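You operate a simulated robot arm through the tools that you are given. There is no shell and no other tool.

You are at the controls of a simulated robot arm. One attempt, no reset.

JOB
Charge the battery driver till the charger shows full.
Fine: stand it in before you switch on; switch off at 100 %, then put the driver back in its well.

The check looks at the end state, three seconds after you hand in, the way a careful person would. Anything else that was tipped, shoved, dropped, spilled or broken makes it a failure.

ROBOT AND FRAMES
A 7-joint arm with a two-finger parallel gripper, fixed in place. Base frame: the origin is at the foot of the arm, x ahead of it, y to its left, z up; the work surface is at about z = 0.79. Readings come in m, rad, newtons and seconds.
Its first joint turns from -2.304 to 2.304 rad. Payload 3.91 kg.
Tool frame: the origin (TCP) lies between the finger pads and is the grasp point; the fingertips stand 0.03 m ahead of it; z points along the fingers, y is the line along which they close. Largest opening 0.11 m; finger width 0.02, thickness 0.01; the body of the gripper, 0.048 by 0.112 m, starts 0.055 m behind the TCP.
Orientation is that of the tool frame in the base frame, as a unit quaternion [w, x, y, z]. With the fingers straight down and closing along the base's y, the tool's x points along the base's -x, its y along +y and its z along -z.

CONTROLS
- The arm moves only by the tool servo_tool. Its argument "increments" is text: rows parted by semicolons, each of 7 numbers parted by spaces: the closure in counts, from 0 (fully open) to 255 (shut), then the shift along the tool's x, y, z in m, then the turn, a rotation vector about the tool's x, y, z in rad. In form: grip tx ty tz rx ry rz; .... A call has 1 to 20 rows; each row is the pose to reach, as a shift and turn from the pose commanded when the call began, along the tool's axes at that moment. Rows are played at 5 a second. More than 0.05 m and 0.15 rad between two rows, or a gripper value outside its range, and nothing of the call is played. A pose out of reach is approached as far as the arm can. The call stops where the force on the tool passes 90 N (or 10 N more than at its start, if that is more) or the arm is blocked; 0.2 s more then pass. The fingers move at their own pace (about 0.108 m/s each) and stop on an object; they squeeze with about 35 N. The grip force told is the motor's: it shows also when the fingers shut on nothing. Time passes only in rows, and 0.2 s behind the last, so rows that repeat a pose let the fingers close. It gives the time, the measured TCP pose, the force on the tool (base axes), the opening and the grip force at its end, in the units of the frame above (readings bear some noise), with the torque about the TCP (base axes, N m) and any sound that the robot's microphone picked up.
- Cameras (640 x 400 px; columns grow to the right, rows downward): "scene" is fixed at [0.3966, 0.6495, 1.6129]; the picture's right is [-0.99, -0.17, 0.00], its down [-0.17, 0.97, -0.16] and it looks along [0.03, -0.16, -0.99] (base axes); focal length 350 px, centre (320, 200). "wrist" rides on the gripper at [0.072, 0.017, -0.103] in the tool frame; the picture's right is [-0.23, 0.97, 0.00], its down [-0.76, -0.18, -0.62] and it looks along [-0.61, -0.14, 0.78] (tool axes); focal length 222 px, centre (320, 200).
- camera(camera): a new picture of that camera. No time passes.
- probe_pixels(camera, pixels): for up to 12 pixels [column, row] of the newest picture of that camera ("zoom" is the newest enlarged one), the place [x, y, z] in the base frame of the surface seen there, good to about 0.002 m, but the place of the scene camera against the robot may be out by one fixed shift of up to 0.018 m in any direction. No time passes.
- zoom(camera, box): a new picture of the part [left, top, right, bottom] of that camera's present view, enlarged. No time passes.
- job_done(): hands the job in; it is judged then, once.

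Leave the gripper open and the arm clear of the work at the hand-in unless told otherwise.

The tools are called after "Emit:" as name(argument=value, ...) on one line, values as JSON. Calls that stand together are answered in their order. servo_tool: Moves the arm, as the interface text tells. Its arguments: {"type":"object","properties":{"increments":{"type":"string"}},"required":["increments"]} The other tools are called the same way: camera (camera) takes a picture; probe_pixels (camera, pixels) gives the place of the surface under pixels of a picture; zoom (camera, box) takes an enlarged picture of a part of a camera's view; job_done () hands the job in.

At the start:

```text
clock: 0.0
tcp_pos: [0.3183, 0.4467, 1.214]
tcp_rot: [0.001, 0.0, 1.0, 0.0]
force: [-0.3, 0.7, -0.2]
torque: [0.02, -0.01, -0.02]
grip_width: 0.1098
grip_force: 0.2
```

scene: 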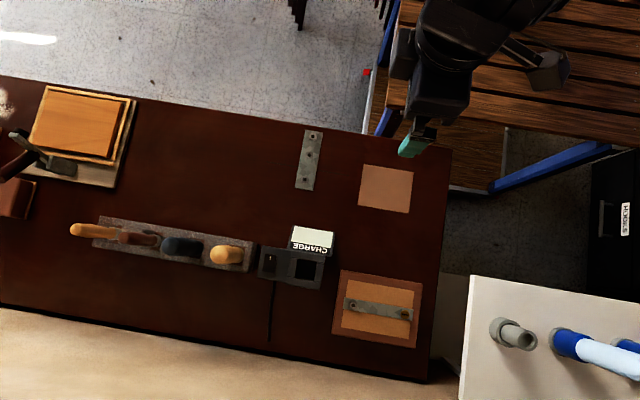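
wrist: 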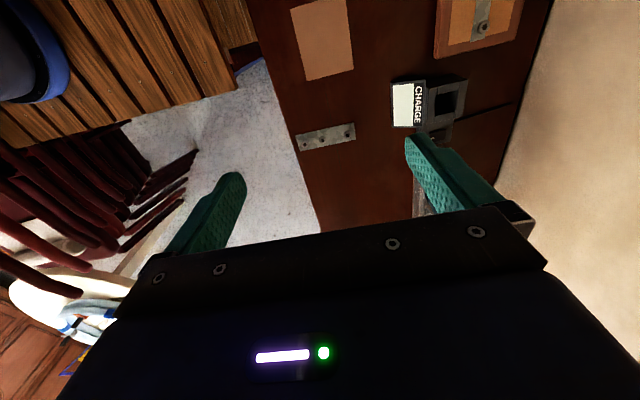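

The scene shows a tool rack with several handles (70–250, 220–270) and a charger with a "CHARGE" sign at about (300, 255). I'll enlarge both to see the details.

Emit:
zoom(camera="scene", box=[230, 210, 350, 300])

Emit:
zoom(camera="scene", box=[60, 200, 260, 300])

Emit:
zoom(camera="wrist", box=[360, 50, 520, 150])

```text
4.44 times, centred on (290, 255) of scene
```

zoom: 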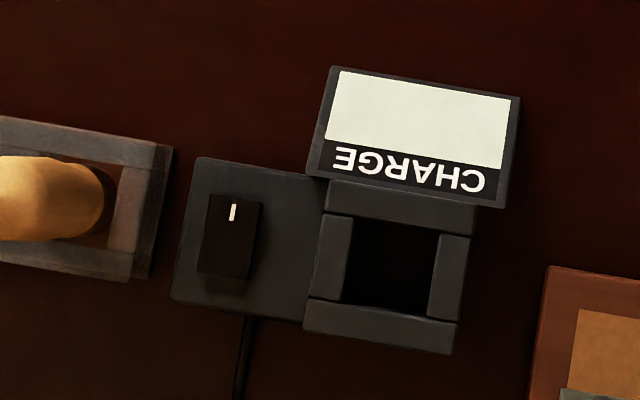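

```text
3.20 times, centred on (160, 250) of scene
```

zoom: 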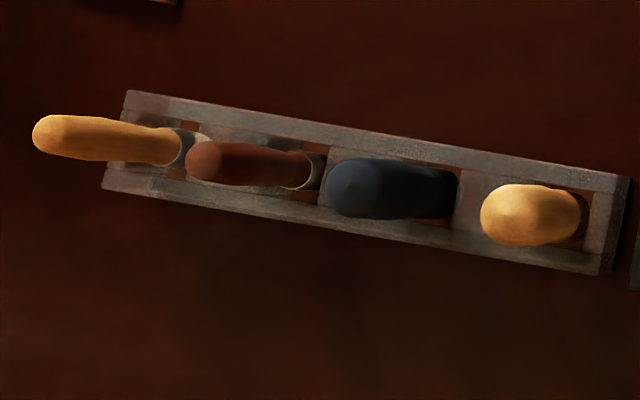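

```text
4.00 times, centred on (440, 100) of wrist
```

zoom: 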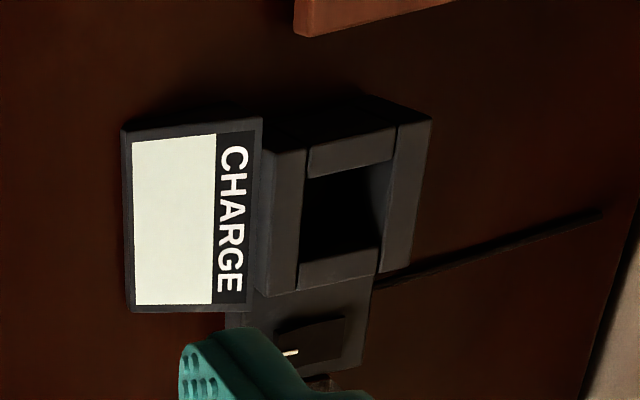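

The rack holds four handles, and I can't tell yet which is the battery driver. I'll probe their tops, the rack, and the charger's socket and switch.

Emit:
camera(camera="scene")

Emit:
probe_pixels(camera="scene", pixels=[[75, 229], [124, 237], [170, 247], [223, 254], [100, 219], [250, 268], [203, 262], [273, 263], [307, 270], [312, 240], [307, 286], [230, 300]])

Emit:
zoom(camera="scene", box=[150, 220, 260, 290])

```text
taken
```

scene: 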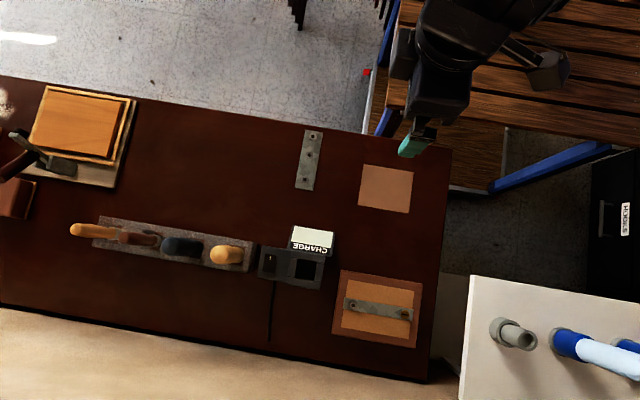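

```text
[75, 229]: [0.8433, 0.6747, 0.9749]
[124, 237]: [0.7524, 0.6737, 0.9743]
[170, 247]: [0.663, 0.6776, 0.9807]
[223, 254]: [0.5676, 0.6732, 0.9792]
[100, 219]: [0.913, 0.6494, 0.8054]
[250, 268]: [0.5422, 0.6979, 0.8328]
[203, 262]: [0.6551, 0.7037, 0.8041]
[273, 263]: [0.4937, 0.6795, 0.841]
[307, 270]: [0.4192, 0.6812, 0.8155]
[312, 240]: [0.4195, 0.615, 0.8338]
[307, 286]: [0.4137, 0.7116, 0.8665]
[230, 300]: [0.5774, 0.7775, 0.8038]
```

```text
5.71 times, centred on (205, 255) of scene
```

zoom: 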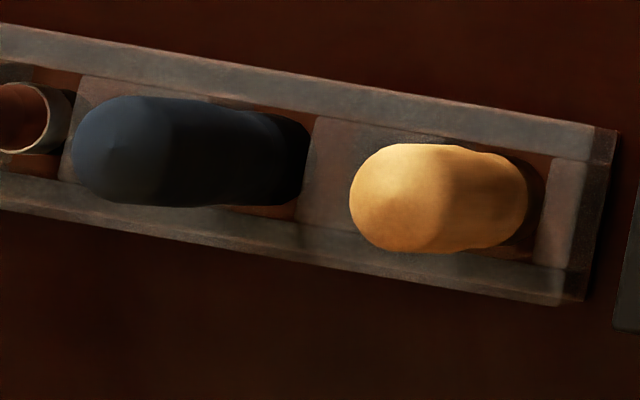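

Handle tops sit at z≈0.975, about 0.09 m apart along x at y≈0.675. Next I'll move to (0.576, 0.503, 1.139) and yaw 90°, so the wrist camera looks toward +y at the rack. This stays high and clear.

Emit:
servo_tool(increments="0 -0.0215 0.0047 0.00625 0 0 -0.131; 0 -0.043 0.0094 0.0125 0 0 -0.262; 0 -0.0645 0.0141 0.01875 0 0 -0.393; 0 -0.086 0.0188 0.025 0 0 -0.524; 0 -0.1075 0.0235 0.03125 0 0 -0.655; 0 -0.129 0.0282 0.0375 0 0 -0.786; 0 -0.1505 0.0329 0.04375 0 0 -0.917; 0 -0.172 0.0376 0.05 0 0 -1.048; 0 -0.1935 0.0423 0.05625 0 0 -1.179; 0 -0.215 0.047 0.0625 0 0 -1.31; 0 -0.2365 0.0517 0.06875 0 0 -1.441; 0 -0.258 0.056 0.075 0 0 -1.5708; 0 -0.258 0.056 0.075 0 0 -1.5708")

Emit:
camera(camera="wrist")

Emit:
camera(camera="scene")

```text
clock: 2.8
tcp_pos: [0.5773, 0.5035, 1.1379]
tcp_rot: [0.001, 0.707, -0.707, 0.0]
force: [0.0, -0.2, 0.6]
torque: [0.0, -0.02, -0.04]
grip_width: 0.1102
grip_force: 0.0
```

```text
taken
```

wrist: 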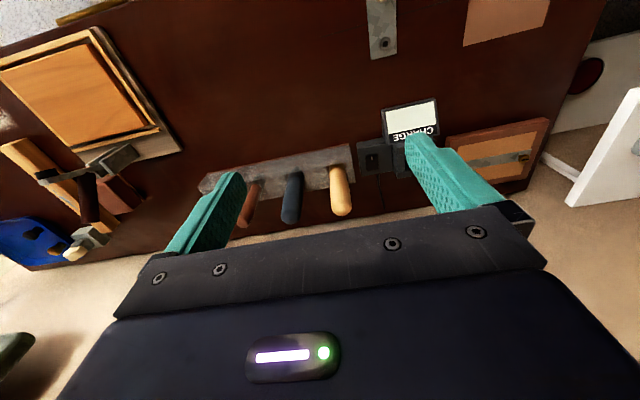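

```text
taken
```

scene: 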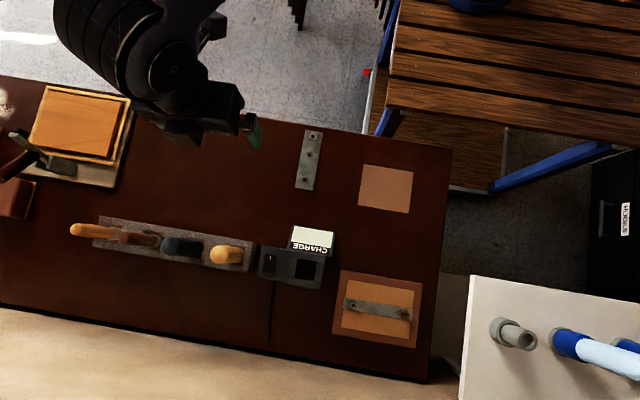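

The four handles and the charger now show in the wrist picture at (240–345, 170–220) and (385, 140). I'll enlarge them.

Emit:
zoom(camera="wrist", box=[190, 130, 370, 240])

Emit:
zoom(camera="wrist", box=[340, 90, 450, 190])

```text
3.56 times, centred on (280, 185) of wrist
```

zoom: 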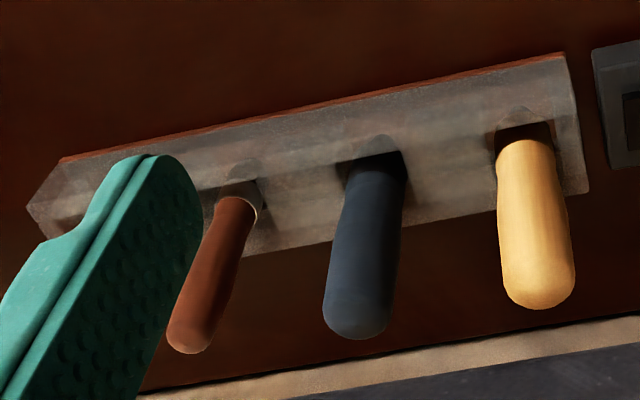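

```text
4.00 times, centred on (395, 140) of wrist
```

zoom: 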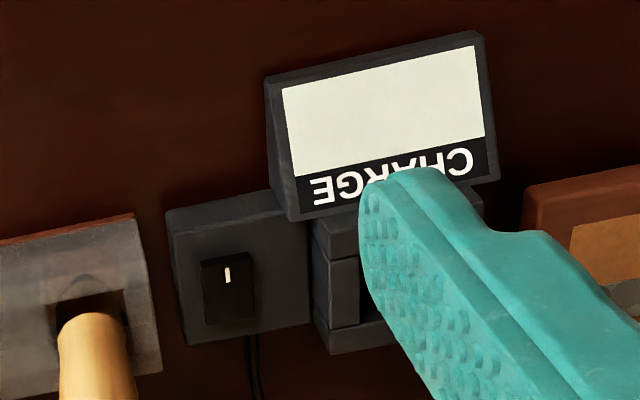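

I'll probe the handles, rack and charger with the wrist camera, which has no fixed shift. After that I'll take a closer look.

Emit:
probe_pixels(camera="wrist", pixels=[[237, 222], [291, 217], [341, 210], [338, 180], [294, 190], [250, 190], [300, 165], [345, 152], [372, 158], [372, 155], [410, 115], [388, 185]])

Emit:
servo_tool(increments="0 0.0 0 0.02 0.1 0 0; 0 0.0 0 0.04 0.2 0 0; 0 0 0 0.04 0.2 0 0")

Emit:
camera(camera="wrist")

```text
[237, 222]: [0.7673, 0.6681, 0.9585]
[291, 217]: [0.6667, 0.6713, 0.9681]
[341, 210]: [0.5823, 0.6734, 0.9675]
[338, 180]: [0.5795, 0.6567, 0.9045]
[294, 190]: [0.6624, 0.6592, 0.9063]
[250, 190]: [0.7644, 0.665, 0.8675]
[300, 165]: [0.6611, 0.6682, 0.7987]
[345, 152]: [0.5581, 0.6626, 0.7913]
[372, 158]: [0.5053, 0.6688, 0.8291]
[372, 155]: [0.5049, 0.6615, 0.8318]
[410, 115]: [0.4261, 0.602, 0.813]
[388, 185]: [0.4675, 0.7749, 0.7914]
```

```text
clock: 3.6
tcp_pos: [0.5758, 0.504, 1.0967]
tcp_rot: [-0.071, 0.704, -0.703, 0.071]
force: [-0.9, -0.6, 0.3]
torque: [0.02, -0.03, 0.0]
grip_width: 0.1102
grip_force: 0.0
```

```text
taken
```

wrist: 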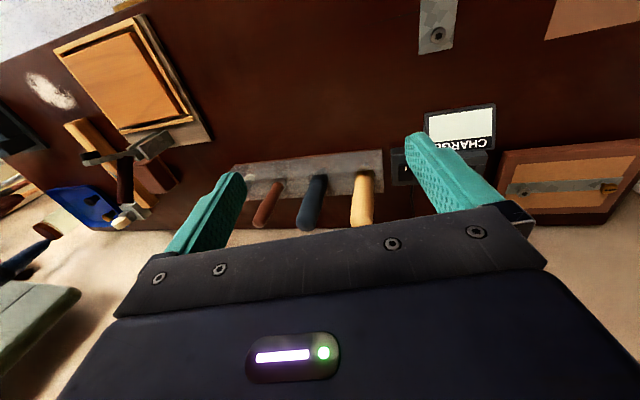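

That roll was about the wrong axis. I'll undo it first, then pitch about tool y so the camera looks flatter at the rack.

Emit:
servo_tool(increments="0 0 0 0 -0.1 0 0; 0 0 0 0 -0.2 0 0; 0 0 0 0 -0.2 0 0")

Emit:
servo_tool(increments="0 0.004 -0.007 0.028 0 -0.12 0; 0 0.008 -0.014 0.056 0 -0.24 0; 0 0.012 -0.021 0.084 0 -0.36 0; 0 0.016 -0.028 0.112 0 -0.48 0; 0 0.022 -0.035 0.142 0 -0.6 0; 0 0.022 -0.035 0.142 0 -0.6 0; 0 0.022 -0.035 0.142 0 -0.6 0")

Emit:
camera(camera="wrist")

```text
clock: 4.4
tcp_pos: [0.5754, 0.503, 1.0984]
tcp_rot: [0.0, 0.708, -0.707, 0.0]
force: [0.0, -0.5, -0.3]
torque: [0.01, 0.0, 0.01]
grip_width: 0.11
grip_force: 0.2
```

```text
clock: 6.0
tcp_pos: [0.6115, 0.4803, 0.957]
tcp_rot: [-0.209, 0.676, -0.675, -0.21]
force: [0.1, 0.7, 0.4]
torque: [0.0, 0.0, 0.03]
grip_width: 0.1099
grip_force: 0.0
```

```text
taken
```

wrist: 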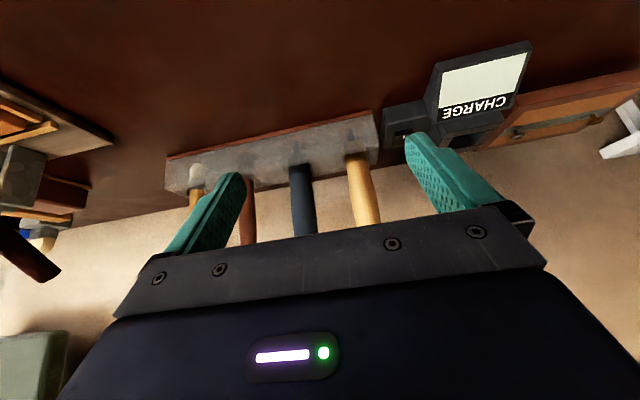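

The view is now from the side. I'll enlarge the rack with its handles, and the charger.

Emit:
zoom(camera="wrist", box=[160, 90, 400, 240])

Emit:
zoom(camera="wrist", box=[370, 30, 540, 160])

Emit:
zoom(camera="wrist", box=[270, 100, 400, 240])

```text
2.67 times, centred on (280, 165) of wrist
```

zoom: 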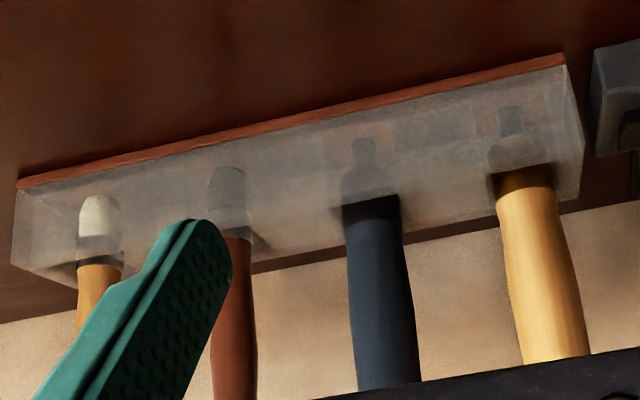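

```text
3.08 times, centred on (455, 95) of wrist
```

zoom: 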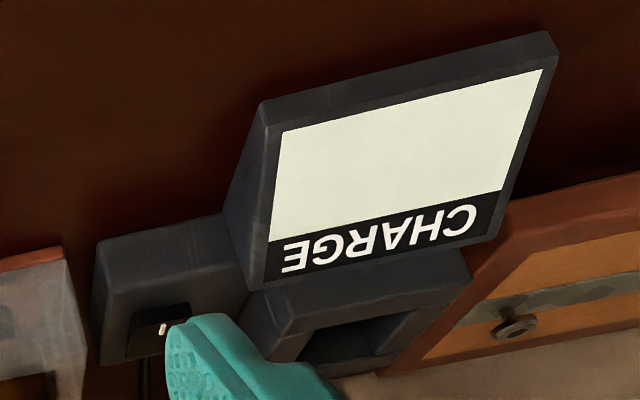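

```text
2.86 times, centred on (335, 170) of wrist
```

zoom: 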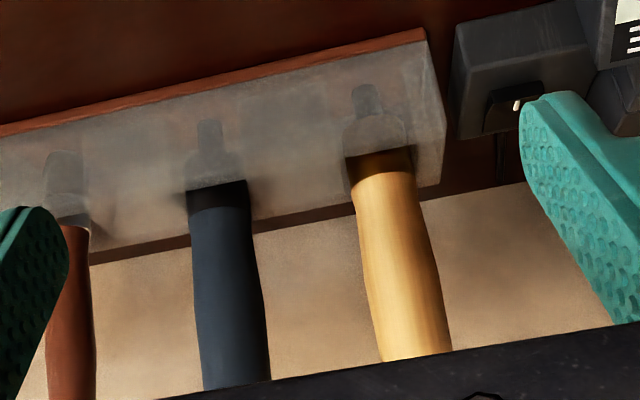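

The rack front is see-through: all four have something inside the wells. I'll zoom tightly on each foot.

Emit:
zoom(camera="wrist", box=[280, 130, 330, 170])

Emit:
zoom(camera="wrist", box=[335, 115, 385, 155])

Emit:
zoom(camera="wrist", box=[170, 140, 270, 220])

Emit:
zoom(camera="wrist", box=[280, 160, 390, 240])

```text
10.00 times, centred on (305, 150) of wrist
```

zoom: 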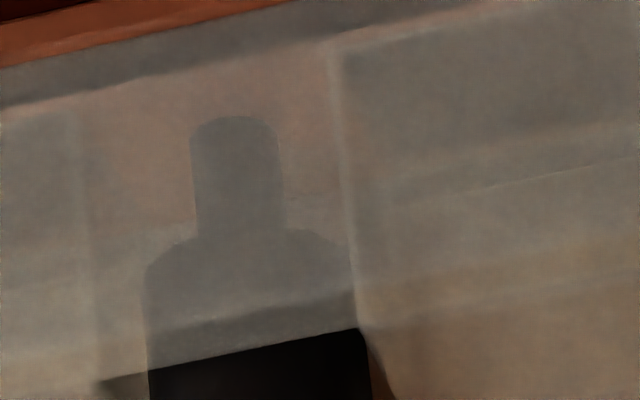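

```text
10.00 times, centred on (360, 135) of wrist
```

zoom: 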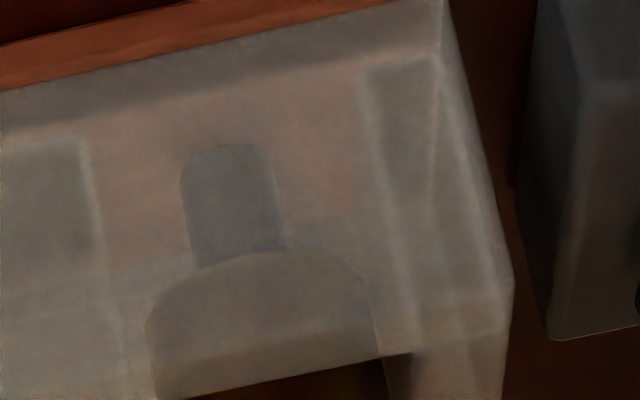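

```text
5.00 times, centred on (220, 180) of wrist
```

zoom: 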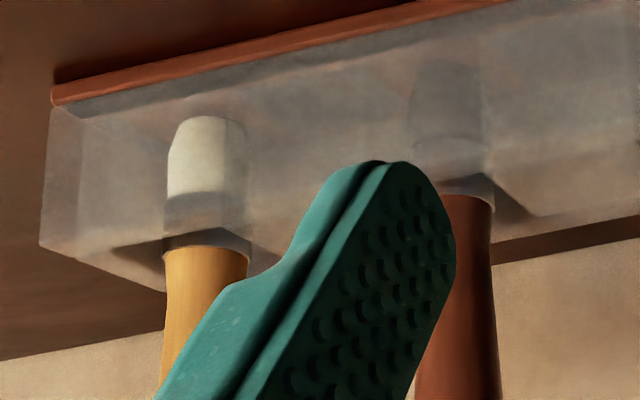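

```text
5.00 times, centred on (335, 200) of wrist
```

zoom: 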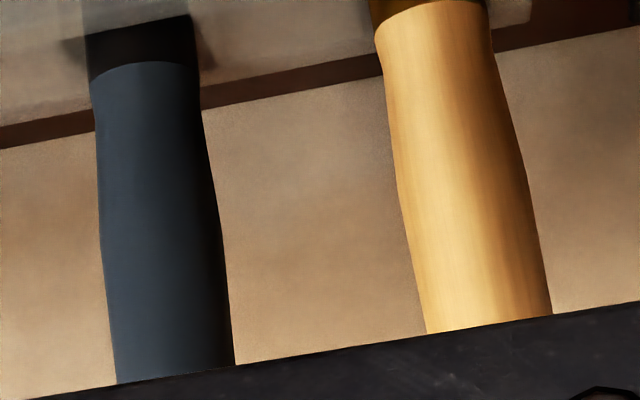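

The feet tell them apart:
- **Orange:** a white head.
- **Red:** a steel ferrule.
- **Yellow:** a turned wooden handle with a metal shank.
- **Dark blue** (x≈0.664, y≈0.675): one plain moulded body with a short terminal. This fits a battery driver.

Next I'll level the tool and view the charger and its switch.

Emit:
servo_tool(increments="0 -0.0056 0.032 -0.0188 0 0.12 0; 0 -0.0112 0.064 -0.0376 0 0.24 0; 0 -0.0168 0.096 -0.0564 0 0.36 0; 0 -0.0224 0.128 -0.0752 0 0.48 0; 0 -0.028 0.16 -0.0937 0 0.6 0; 0 -0.028 0.16 -0.0937 0 0.6 0; 0 -0.028 0.16 -0.0937 0 0.6 0")

Emit:
camera(camera="wrist")

Emit:
zoom(camera="wrist", box=[240, 100, 410, 210])

```text
clock: 7.6
tcp_pos: [0.4519, 0.449, 1.0507]
tcp_rot: [0.0, -0.707, 0.707, 0.0]
force: [0.5, 0.2, -0.3]
torque: [0.01, 0.02, 0.0]
grip_width: 0.1098
grip_force: 0.1
```

```text
taken
```

wrist: 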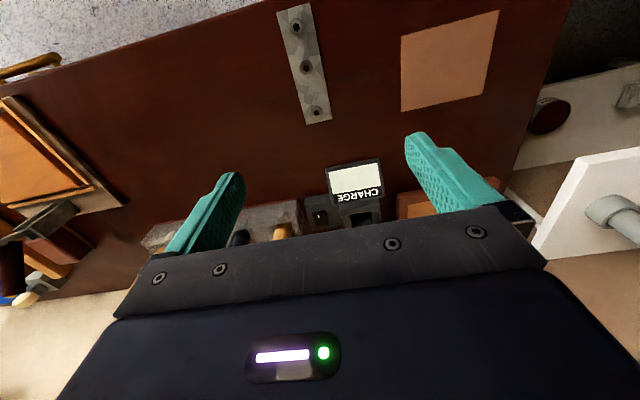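

```text
3.64 times, centred on (325, 155) of wrist
```

zoom: 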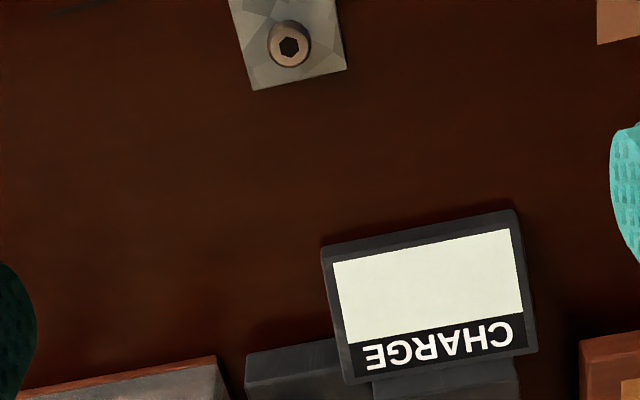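

I'll shift 0.11 m toward +y so that the charger sits higher in the view, between the fingers.

Emit:
servo_tool(increments="0 -0.04 0 0 0 0 0; 0 -0.08 0 0 0 0 0; 0 -0.11 0.0 0 0 0 0; 0 -0.11 0.0 0 0 0 0")

Emit:
camera(camera="wrist")

Emit:
zoom(camera="wrist", box=[260, 50, 420, 150])

```text
clock: 8.6
tcp_pos: [0.452, 0.5619, 1.0505]
tcp_rot: [0.001, -0.707, 0.707, 0.0]
force: [-0.2, 1.4, 0.0]
torque: [0.02, -0.02, -0.01]
grip_width: 0.1101
grip_force: 0.0
```

```text
taken
```

wrist: 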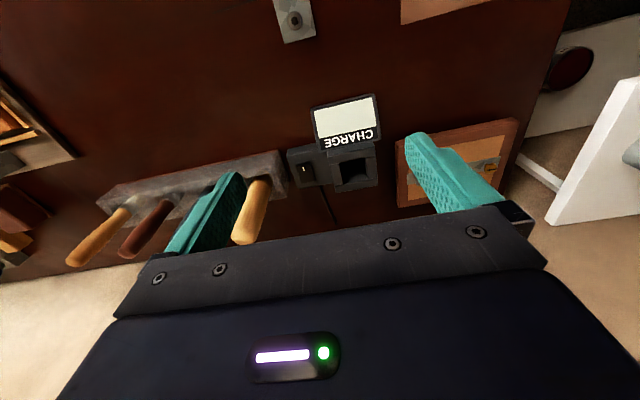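

```text
4.00 times, centred on (340, 100) of wrist
```

zoom: 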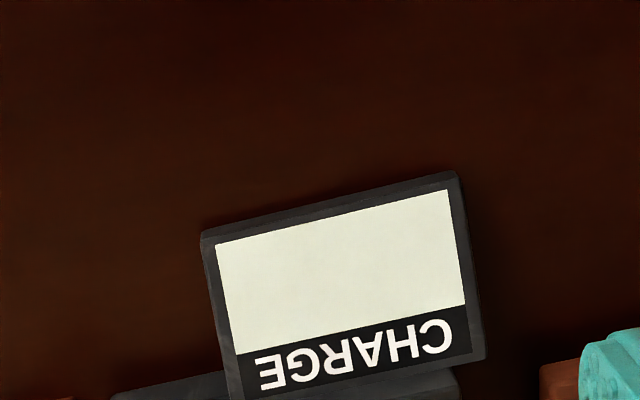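

Now the charger's switch (307, 168) and socket (352, 172) are both visible. I'll enlarge them.

Emit:
zoom(camera="wrist", box=[280, 135, 390, 205])

Emit:
probe_pixels(camera="wrist", pixels=[[305, 158], [307, 168], [309, 177], [300, 178], [318, 178], [335, 155], [360, 152], [338, 187], [376, 184], [337, 168], [370, 165], [352, 168]])

```text
5.71 times, centred on (335, 170) of wrist
```

zoom: 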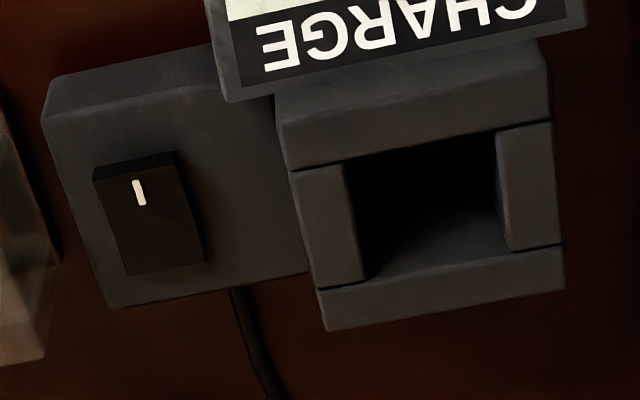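

```text
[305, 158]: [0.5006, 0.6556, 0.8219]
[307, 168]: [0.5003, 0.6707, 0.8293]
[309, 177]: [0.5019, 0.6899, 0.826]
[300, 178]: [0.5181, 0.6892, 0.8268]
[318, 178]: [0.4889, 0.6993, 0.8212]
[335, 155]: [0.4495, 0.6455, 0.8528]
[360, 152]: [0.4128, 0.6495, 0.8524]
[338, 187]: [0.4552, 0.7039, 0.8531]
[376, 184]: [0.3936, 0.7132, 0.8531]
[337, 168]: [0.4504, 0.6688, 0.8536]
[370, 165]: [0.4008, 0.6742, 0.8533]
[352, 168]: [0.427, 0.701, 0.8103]
```

I'll probe points in the enlarged picture to get the rocker's tilt and the socket's inner edges.

Emit:
probe_pixels(camera="zoom", pixels=[[115, 180], [170, 168], [138, 192], [150, 220], [140, 262], [190, 250], [340, 170], [345, 230], [358, 275], [503, 140], [515, 235], [420, 150]])

Emit:
zoom(camera="wrist", box=[288, 150, 322, 188])

Emit:
probe_pixels(camera="zoom", pixels=[[320, 200]])

```text
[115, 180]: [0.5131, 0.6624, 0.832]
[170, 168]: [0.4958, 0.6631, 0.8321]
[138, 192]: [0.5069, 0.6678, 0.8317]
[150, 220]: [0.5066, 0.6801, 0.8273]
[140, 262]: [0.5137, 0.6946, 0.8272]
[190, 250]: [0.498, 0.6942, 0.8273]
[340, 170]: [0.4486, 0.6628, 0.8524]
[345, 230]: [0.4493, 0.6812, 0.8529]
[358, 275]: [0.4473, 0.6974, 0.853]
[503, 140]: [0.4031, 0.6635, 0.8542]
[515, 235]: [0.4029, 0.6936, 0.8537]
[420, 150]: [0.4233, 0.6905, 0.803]
```

```text
10.53 times, centred on (305, 169) of wrist
```

zoom: 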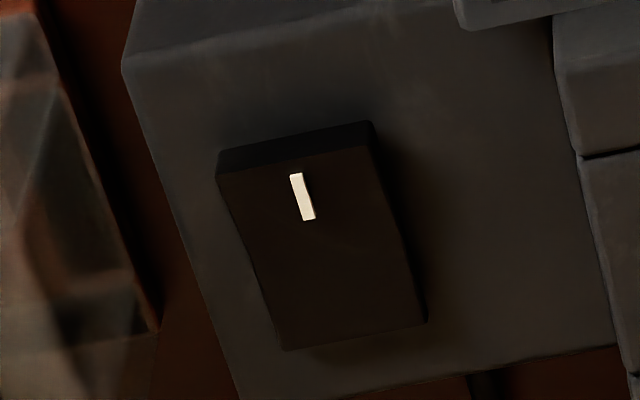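

```text
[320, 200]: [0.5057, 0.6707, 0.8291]
```

The rocker spans x 0.494–0.516 and y 0.660–0.697. Its marked "I" end (−y side) stands raised at z 0.832, against 0.827 at the other end, so it is off. Pressing the −y end switches it on. The socket opening is about x 0.404–0.448, y 0.663–0.697, with its rim at 0.853.

Now I'll yaw back and look at the dark driver from above.

Emit:
servo_tool(increments="0 -0.0115 -0.004 -0.0025 0 0 0.131; 0 -0.023 -0.008 -0.005 0 0 0.262; 0 -0.0345 -0.012 -0.0075 0 0 0.393; 0 -0.046 -0.016 -0.01 0 0 0.524; 0 -0.0575 -0.02 -0.0125 0 0 0.655; 0 -0.069 -0.024 -0.015 0 0 0.786; 0 -0.0805 -0.028 -0.0175 0 0 0.917; 0 -0.092 -0.032 -0.02 0 0 1.048; 0 -0.1035 -0.036 -0.0225 0 0 1.179; 0 -0.115 -0.04 -0.025 0 0 1.31; 0 -0.1265 -0.044 -0.0275 0 0 1.441; 0 -0.138 -0.048 -0.03 0 0 1.5708; 0 -0.138 -0.048 -0.03 0 0 1.5708")

Emit:
camera(camera="wrist")

Emit:
zoom(camera="wrist", box=[220, 110, 400, 220])

```text
clock: 11.4
tcp_pos: [0.4993, 0.7004, 1.0793]
tcp_rot: [0.0, 0.001, 1.0, 0.0]
force: [-1.1, 0.3, -0.5]
torque: [0.03, 0.01, 0.04]
grip_width: 0.1102
grip_force: 0.0
```

```text
taken
```

wrist: 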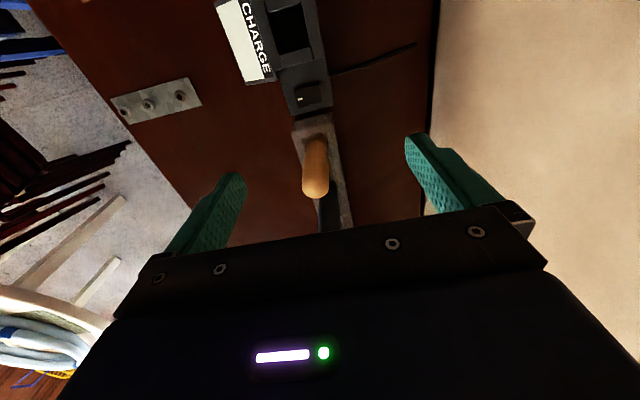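

```text
3.56 times, centred on (310, 165) of wrist
```

zoom: 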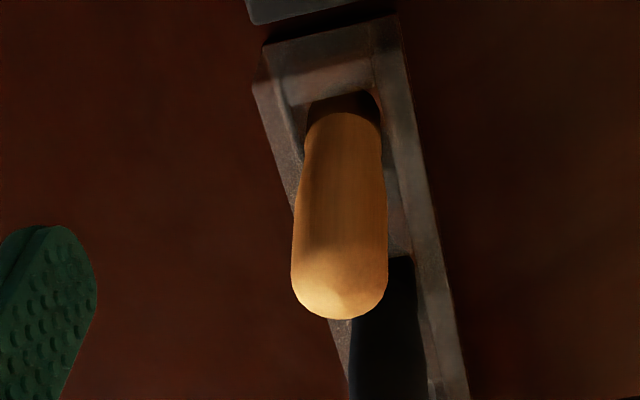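

The camera needs to go further out, so I'll move 0.09 m along +x at the same height to see the dark driver as clearly.

Emit:
servo_tool(increments="0 -0.045 0 0 0 0 0; 0 -0.09 0 0 0 0 0; 0 -0.09 0 0 0 0 0")

Emit:
camera(camera="wrist")

Emit:
zoom(camera="wrist", box=[250, 90, 390, 220])

```text
clock: 12.2
tcp_pos: [0.59, 0.701, 1.0821]
tcp_rot: [0.0, 0.0, 1.0, -0.001]
force: [-0.1, 0.3, -0.2]
torque: [0.01, -0.02, -0.02]
grip_width: 0.1101
grip_force: 0.0
```

```text
taken
```

wrist: 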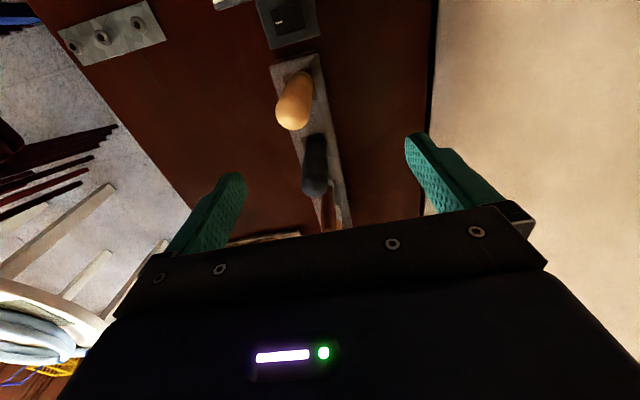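

```text
3.08 times, centred on (320, 155) of wrist
```

zoom: 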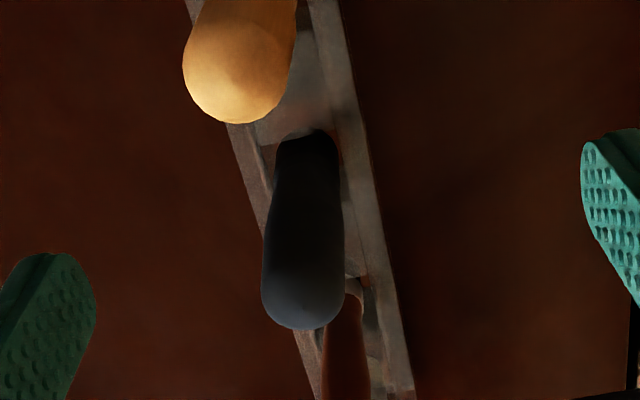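

I'll probe the dark handle's silhouette edges, its top, and the rack's rails and well edges in this enlargement.

Emit:
probe_pixels(camera="zoom", pixels=[[268, 275], [305, 275], [340, 275], [305, 322], [303, 300], [284, 170], [310, 170], [334, 170], [263, 160], [350, 150], [270, 190], [310, 115]])

Emit:
zoom(camera="wrist", box=[300, 115, 350, 155])

Emit:
probe_pixels(camera="zoom", pixels=[[100, 200], [440, 200], [300, 60]])

```text
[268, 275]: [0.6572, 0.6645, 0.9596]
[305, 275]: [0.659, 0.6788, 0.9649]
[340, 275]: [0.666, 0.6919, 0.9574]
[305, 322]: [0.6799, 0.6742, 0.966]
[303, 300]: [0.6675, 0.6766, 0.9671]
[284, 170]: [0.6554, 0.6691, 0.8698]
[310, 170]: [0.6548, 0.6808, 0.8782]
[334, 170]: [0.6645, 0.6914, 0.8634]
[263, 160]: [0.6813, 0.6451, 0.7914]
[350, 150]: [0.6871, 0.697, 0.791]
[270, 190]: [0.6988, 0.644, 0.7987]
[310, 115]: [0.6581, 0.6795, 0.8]
```

```text
10.00 times, centred on (325, 135) of wrist
```

zoom: 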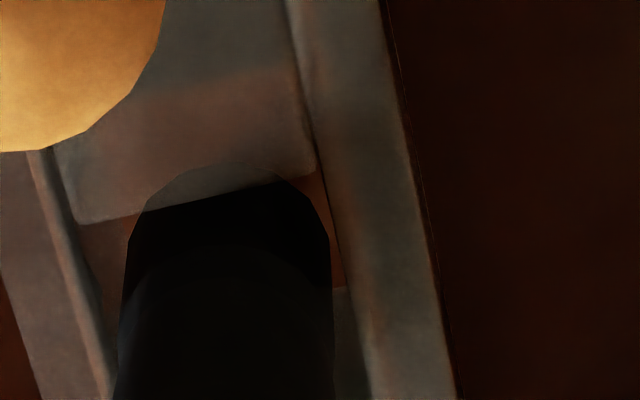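

```text
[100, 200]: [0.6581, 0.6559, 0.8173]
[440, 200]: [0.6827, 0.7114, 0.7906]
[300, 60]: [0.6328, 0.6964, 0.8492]
```

The dark handle's axis is at about (0.666, 0.678), with a radius of about 0.0145 near the top (z≈0.968) and a narrower waist below. I'll go over it at the present height, then down to TCP z≈0.925 with the fingers open along y. The fingertips then reach 0.895 and the palm 0.98, above the handle top.

Emit:
servo_tool(increments="0 -0.038 -0.0115 0 0 0 0; 0 -0.076 -0.023 0 0 0 0; 0 -0.076 -0.023 0.04 0 0 0; 0 -0.076 -0.023 0.08 0 0 0; 0 -0.076 -0.023 0.12 0 0 0; 0 -0.076 -0.023 0.156 0 0 0; 0 -0.076 -0.023 0.156 0 0 0; 0 -0.076 -0.023 0.156 0 0 0")

Emit:
camera(camera="wrist")

Emit:
camera(camera="scene")

```text
clock: 14.0
tcp_pos: [0.6662, 0.677, 0.9238]
tcp_rot: [0.0, -0.001, 1.0, 0.0]
force: [-0.3, 0.9, 0.1]
torque: [0.01, 0.0, 0.03]
grip_width: 0.1103
grip_force: 0.1
```

```text
taken
```

wrist: 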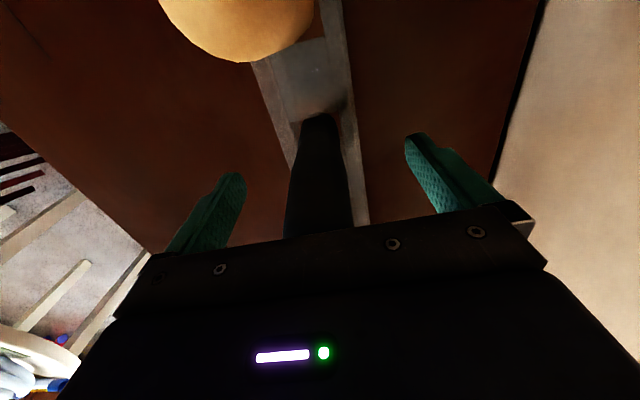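

```text
taken
```

scene: 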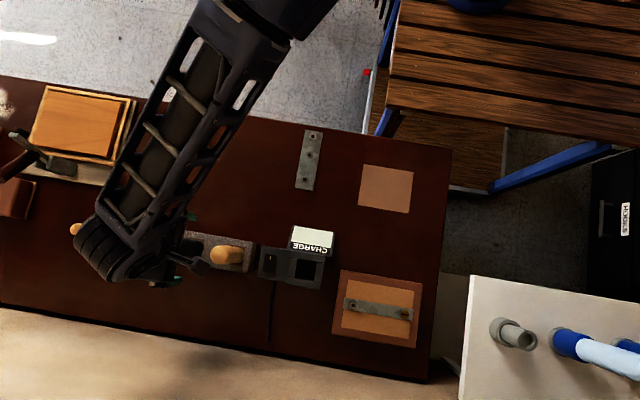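

The handle stands between the fingers at (320, 180) with no contact force. I'll close the gripper in place.

Emit:
servo_tool(increments="100 0 0 0 0 0 0; 150 0 0 0 0 0 0; 255 0 0 0 0 0 0; 255 0 0 0 0 0 0; 255 0 0 0 0 0 0; 255 0 0 0 0 0 0")

Emit:
camera(camera="wrist")

```text
clock: 15.4
tcp_pos: [0.6646, 0.6769, 0.9243]
tcp_rot: [-0.001, 0.0, 1.0, 0.0]
force: [0.3, 0.3, -0.7]
torque: [0.02, -0.02, -0.02]
grip_width: 0.0354
grip_force: 35.1
```

```text
taken
```

wrist: 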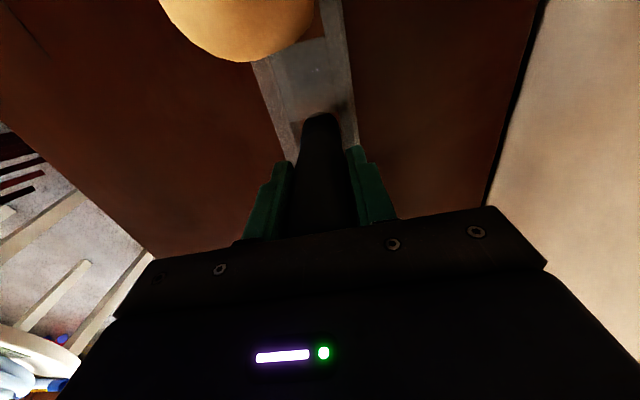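

The grip holds: 0.0354 m wide, 35 N. I'll lift straight up 0.21 m so the driver's foot clears the neighbouring handle.

Emit:
servo_tool(increments="255 0 0 -0.01 0 0 0; 255 0 0 -0.025 0 0 0; 255 0 0 -0.045 0 0 0; 255 0 0 -0.07 0 0 0; 255 0 0 -0.1 0 0 0; 255 0 0 -0.13 0 0 0; 255 0 0 -0.16 0 0 0; 255 0 0 -0.185 0 0 0; 255 0 0 -0.21 0 0 0; 255 0 0 -0.21 0 0 0")

Emit:
camera(camera="wrist")

Emit:
camera(camera="scene")

Emit:
zoom(camera="wrist", box=[260, 60, 400, 240])

```text
clock: 17.6
tcp_pos: [0.6659, 0.677, 1.1344]
tcp_rot: [0.0, -0.001, 1.0, 0.001]
force: [0.2, 0.2, -3.3]
torque: [0.02, 0.05, -0.01]
grip_width: 0.0351
grip_force: 35.2
```

```text
taken
```

wrist: 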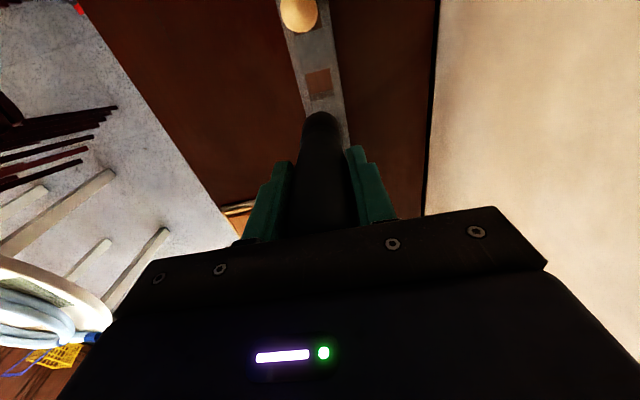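

```text
taken
```

scene: 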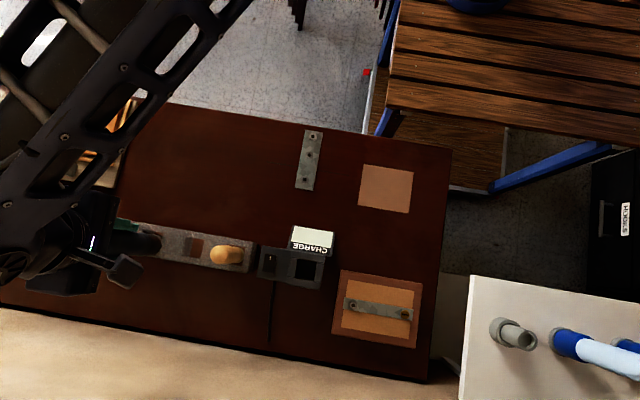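

```text
2.22 times, centred on (330, 150) of wrist
```

zoom: 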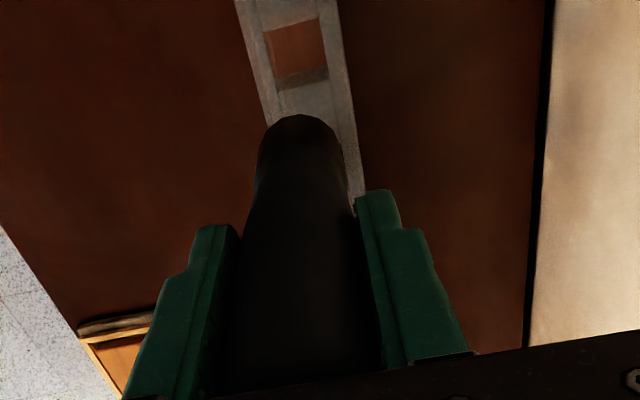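

The driver came out cleanly; the force reads about 3 N of weight. I'll record the empty well's outline at (318, 82) for the return, and probe the driver's foot.

Emit:
zoom(camera="wrist", box=[290, 50, 350, 130])

Emit:
probe_pixels(camera="wrist", pixels=[[305, 76], [328, 69], [310, 95], [331, 92], [320, 82], [320, 116], [312, 118], [328, 118], [320, 130], [306, 130], [336, 130], [318, 60]])

Emit:
zoom(camera="scene", box=[100, 200, 260, 300])

```text
5.00 times, centred on (320, 90) of wrist
```

zoom: 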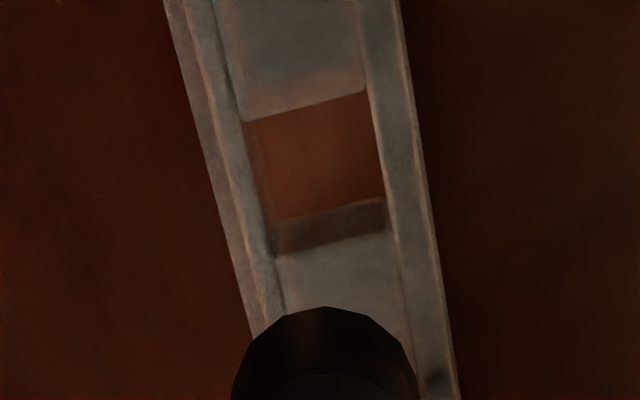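

```text
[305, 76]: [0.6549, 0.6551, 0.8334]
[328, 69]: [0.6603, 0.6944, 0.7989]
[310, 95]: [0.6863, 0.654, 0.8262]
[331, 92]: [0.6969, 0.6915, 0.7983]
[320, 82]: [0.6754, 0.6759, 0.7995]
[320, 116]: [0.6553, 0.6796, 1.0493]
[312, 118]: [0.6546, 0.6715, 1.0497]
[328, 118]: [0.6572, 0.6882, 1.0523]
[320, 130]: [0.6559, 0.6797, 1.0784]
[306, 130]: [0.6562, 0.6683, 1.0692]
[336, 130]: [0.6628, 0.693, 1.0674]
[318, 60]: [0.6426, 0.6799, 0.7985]
```

```text
4.00 times, centred on (180, 250) of scene
```

zoom: 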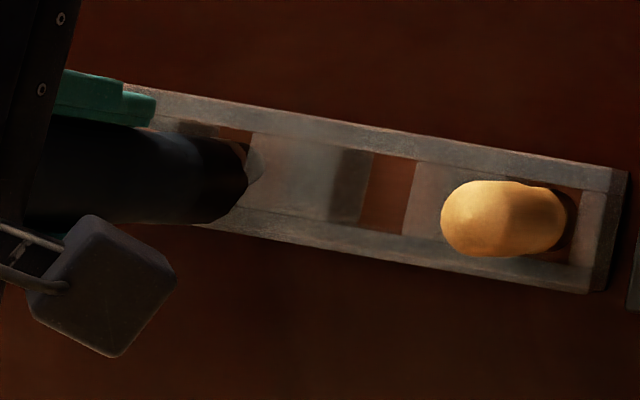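

The scene enlargement shows a black end section on the driver, possibly with a paler tip. I'll look closer there.

Emit:
zoom(camera="scene", box=[125, 215, 185, 265])

Emit:
probe_pixels(camera="scene", pixels=[[163, 241], [158, 242], [150, 243], [145, 243], [195, 249], [136, 242], [161, 235]])

```text
8.00 times, centred on (155, 240) of scene
```

zoom: 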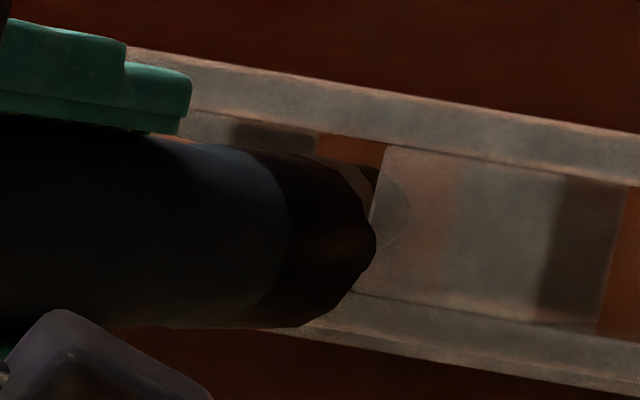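

```text
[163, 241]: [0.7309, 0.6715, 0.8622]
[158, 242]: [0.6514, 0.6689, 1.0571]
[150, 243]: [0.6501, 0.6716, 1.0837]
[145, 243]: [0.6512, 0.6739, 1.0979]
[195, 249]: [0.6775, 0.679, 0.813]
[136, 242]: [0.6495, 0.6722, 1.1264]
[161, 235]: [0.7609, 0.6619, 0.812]
```

The driver has a separate black end section, which fits a battery driver. I'll carry it at this height to above the charger socket, centred on about (0.426, 0.680), and stop with the foot just above the rim to check alignment.

Emit:
servo_tool(increments="255 0.04 0 0 0 0 0; 255 0.08 0.0005 0 0 0 0; 255 0.12 0.001 0 0 0 0; 255 0.16 0.0015 0 0 0 0; 255 0.2 0.002 0 0 0 0; 255 0.2415 0.002 0 0 0 0; 255 0.2415 0.002 0.04 0 0 0; 255 0.2415 0.002 0.08 0 0 0; 255 0.2415 0.002 0.115 0 0 0; 255 0.2415 0.002 0.125 0 0 0; 255 0.2415 0.002 0.125 0 0 0; 255 0.2415 0.002 0.125 0 0 0")

Emit:
camera(camera="wrist")

Emit:
camera(camera="scene")

Emit:
zoom(camera="scene", box=[240, 200, 360, 300])

Emit:
zoom(camera="wrist", box=[260, 60, 400, 240])

```text
clock: 20.2
tcp_pos: [0.4226, 0.6783, 1.01]
tcp_rot: [0.0, -0.001, 1.0, 0.0]
force: [0.1, -0.2, -2.6]
torque: [0.01, 0.03, 0.01]
grip_width: 0.035
grip_force: 35.0
```

```text
taken
```

wrist: 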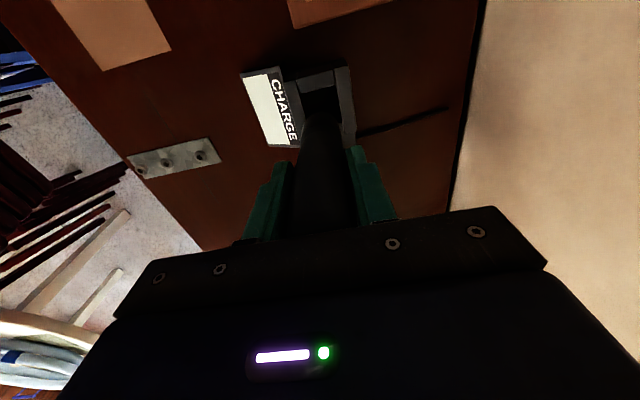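

```text
taken
```

scene: 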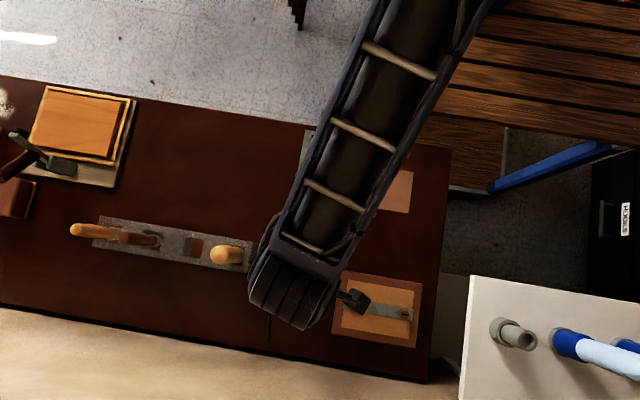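

```text
4.00 times, centred on (300, 250) of scene
```

zoom: 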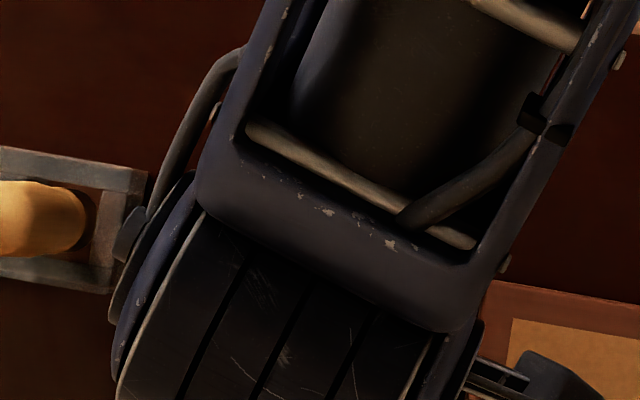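

```text
2.22 times, centred on (330, 150) of wrist
```

zoom: 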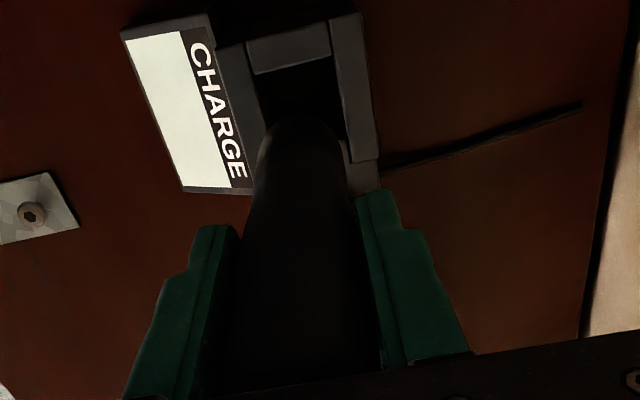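

I'll probe the bar tops beside the opening to get the y edges, and the driver's lower-end edges.

Emit:
probe_pixels(camera="zoom", pixels=[[243, 75], [250, 100], [256, 120], [334, 60], [342, 100], [348, 140], [290, 60], [290, 70], [263, 145], [300, 145], [338, 145], [300, 124]])

```text
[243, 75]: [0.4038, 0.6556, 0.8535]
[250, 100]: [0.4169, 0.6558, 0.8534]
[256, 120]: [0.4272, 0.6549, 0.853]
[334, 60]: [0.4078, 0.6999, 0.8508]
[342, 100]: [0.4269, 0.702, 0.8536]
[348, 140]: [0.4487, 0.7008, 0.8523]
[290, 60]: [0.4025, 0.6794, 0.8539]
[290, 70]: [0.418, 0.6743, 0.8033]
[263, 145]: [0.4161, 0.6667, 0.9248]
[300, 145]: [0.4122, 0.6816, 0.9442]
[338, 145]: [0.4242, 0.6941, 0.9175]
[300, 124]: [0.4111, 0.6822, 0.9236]
```

The opening is about x 0.404–0.4475, y 0.659–0.700, and the driver's foot is at about (0.424, 0.679). I'll correct by +2 mm in x and +1 mm in y, then go down to TCP z≈0.936, a little above where it should seat.

Emit:
servo_tool(increments="255 -0.002 0.001 0 0 0 0; 255 -0.002 0.001 0.015 0 0 0; 255 -0.002 0.001 0.03 0 0 0; 255 -0.002 0.001 0.045 0 0 0; 255 -0.002 0.001 0.06 0 0 0; 255 -0.002 0.001 0.073 0 0 0; 255 -0.002 0.001 0.073 0 0 0")

Emit:
camera(camera="wrist")

Emit:
zoom(camera="wrist", box=[240, 60, 400, 220])

```text
clock: 21.8
tcp_pos: [0.4249, 0.6808, 0.9394]
tcp_rot: [0.001, -0.001, 1.0, 0.003]
force: [-10.5, 1.1, 59.7]
torque: [-0.49, -0.36, -0.02]
grip_width: 0.0348
grip_force: 34.9
```

```text
taken
```

wrist: 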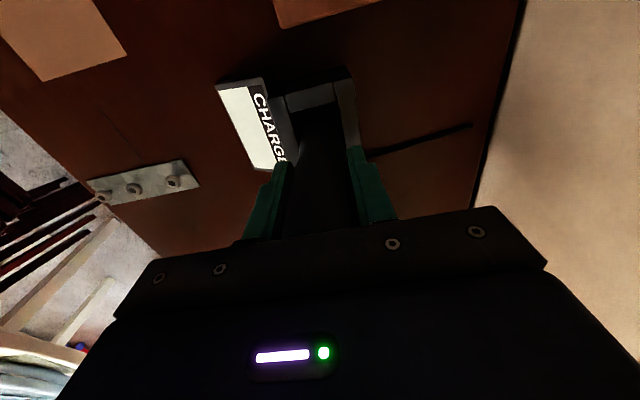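

```text
2.50 times, centred on (320, 140) of wrist
```

zoom: 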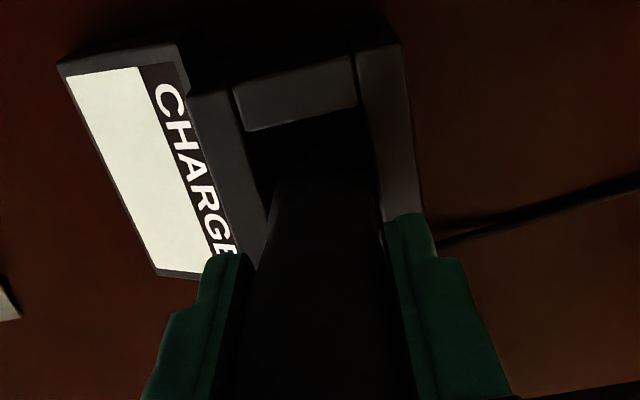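

I met 60 N upward at TCP z 0.939, about 1 cm above the expected seat. The torque suggests contact on the +x side. I'll back off 12 mm to relieve it and look.

Emit:
servo_tool(increments="255 0 0 -0.006 0 0 0; 255 0 0 -0.012 0 0 0; 255 0 0 -0.012 0 0 0")

Emit:
camera(camera="wrist")

Emit:
zoom(camera="wrist", box=[270, 80, 370, 180])

Emit:
probe_pixels(camera="wrist", pixels=[[310, 115], [322, 115], [335, 115], [322, 130], [308, 135], [342, 135], [322, 160], [296, 165], [350, 165], [298, 120], [345, 110], [322, 125]])

```text
clock: 22.6
tcp_pos: [0.4269, 0.6793, 0.946]
tcp_rot: [0.0, 0.0, 1.0, -0.001]
force: [-0.1, 0.2, -3.6]
torque: [-0.04, 0.02, 0.01]
grip_width: 0.0349
grip_force: 35.1
```

```text
taken
```

wrist: 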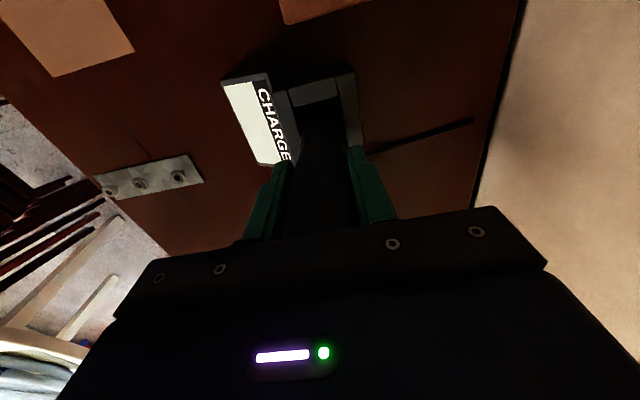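

```text
4.00 times, centred on (320, 130) of wrist
```

zoom: 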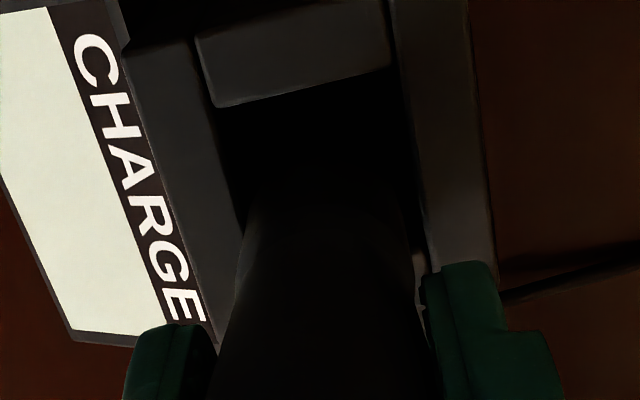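

```text
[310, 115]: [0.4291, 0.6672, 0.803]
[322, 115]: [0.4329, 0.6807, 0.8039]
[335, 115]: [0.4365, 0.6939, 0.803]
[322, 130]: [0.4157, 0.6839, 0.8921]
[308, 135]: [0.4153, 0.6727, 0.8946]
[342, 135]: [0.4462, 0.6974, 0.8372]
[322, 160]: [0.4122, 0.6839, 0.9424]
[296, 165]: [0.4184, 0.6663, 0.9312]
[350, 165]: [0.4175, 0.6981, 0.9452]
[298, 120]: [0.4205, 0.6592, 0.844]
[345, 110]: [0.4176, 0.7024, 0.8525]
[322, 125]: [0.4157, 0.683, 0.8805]
```

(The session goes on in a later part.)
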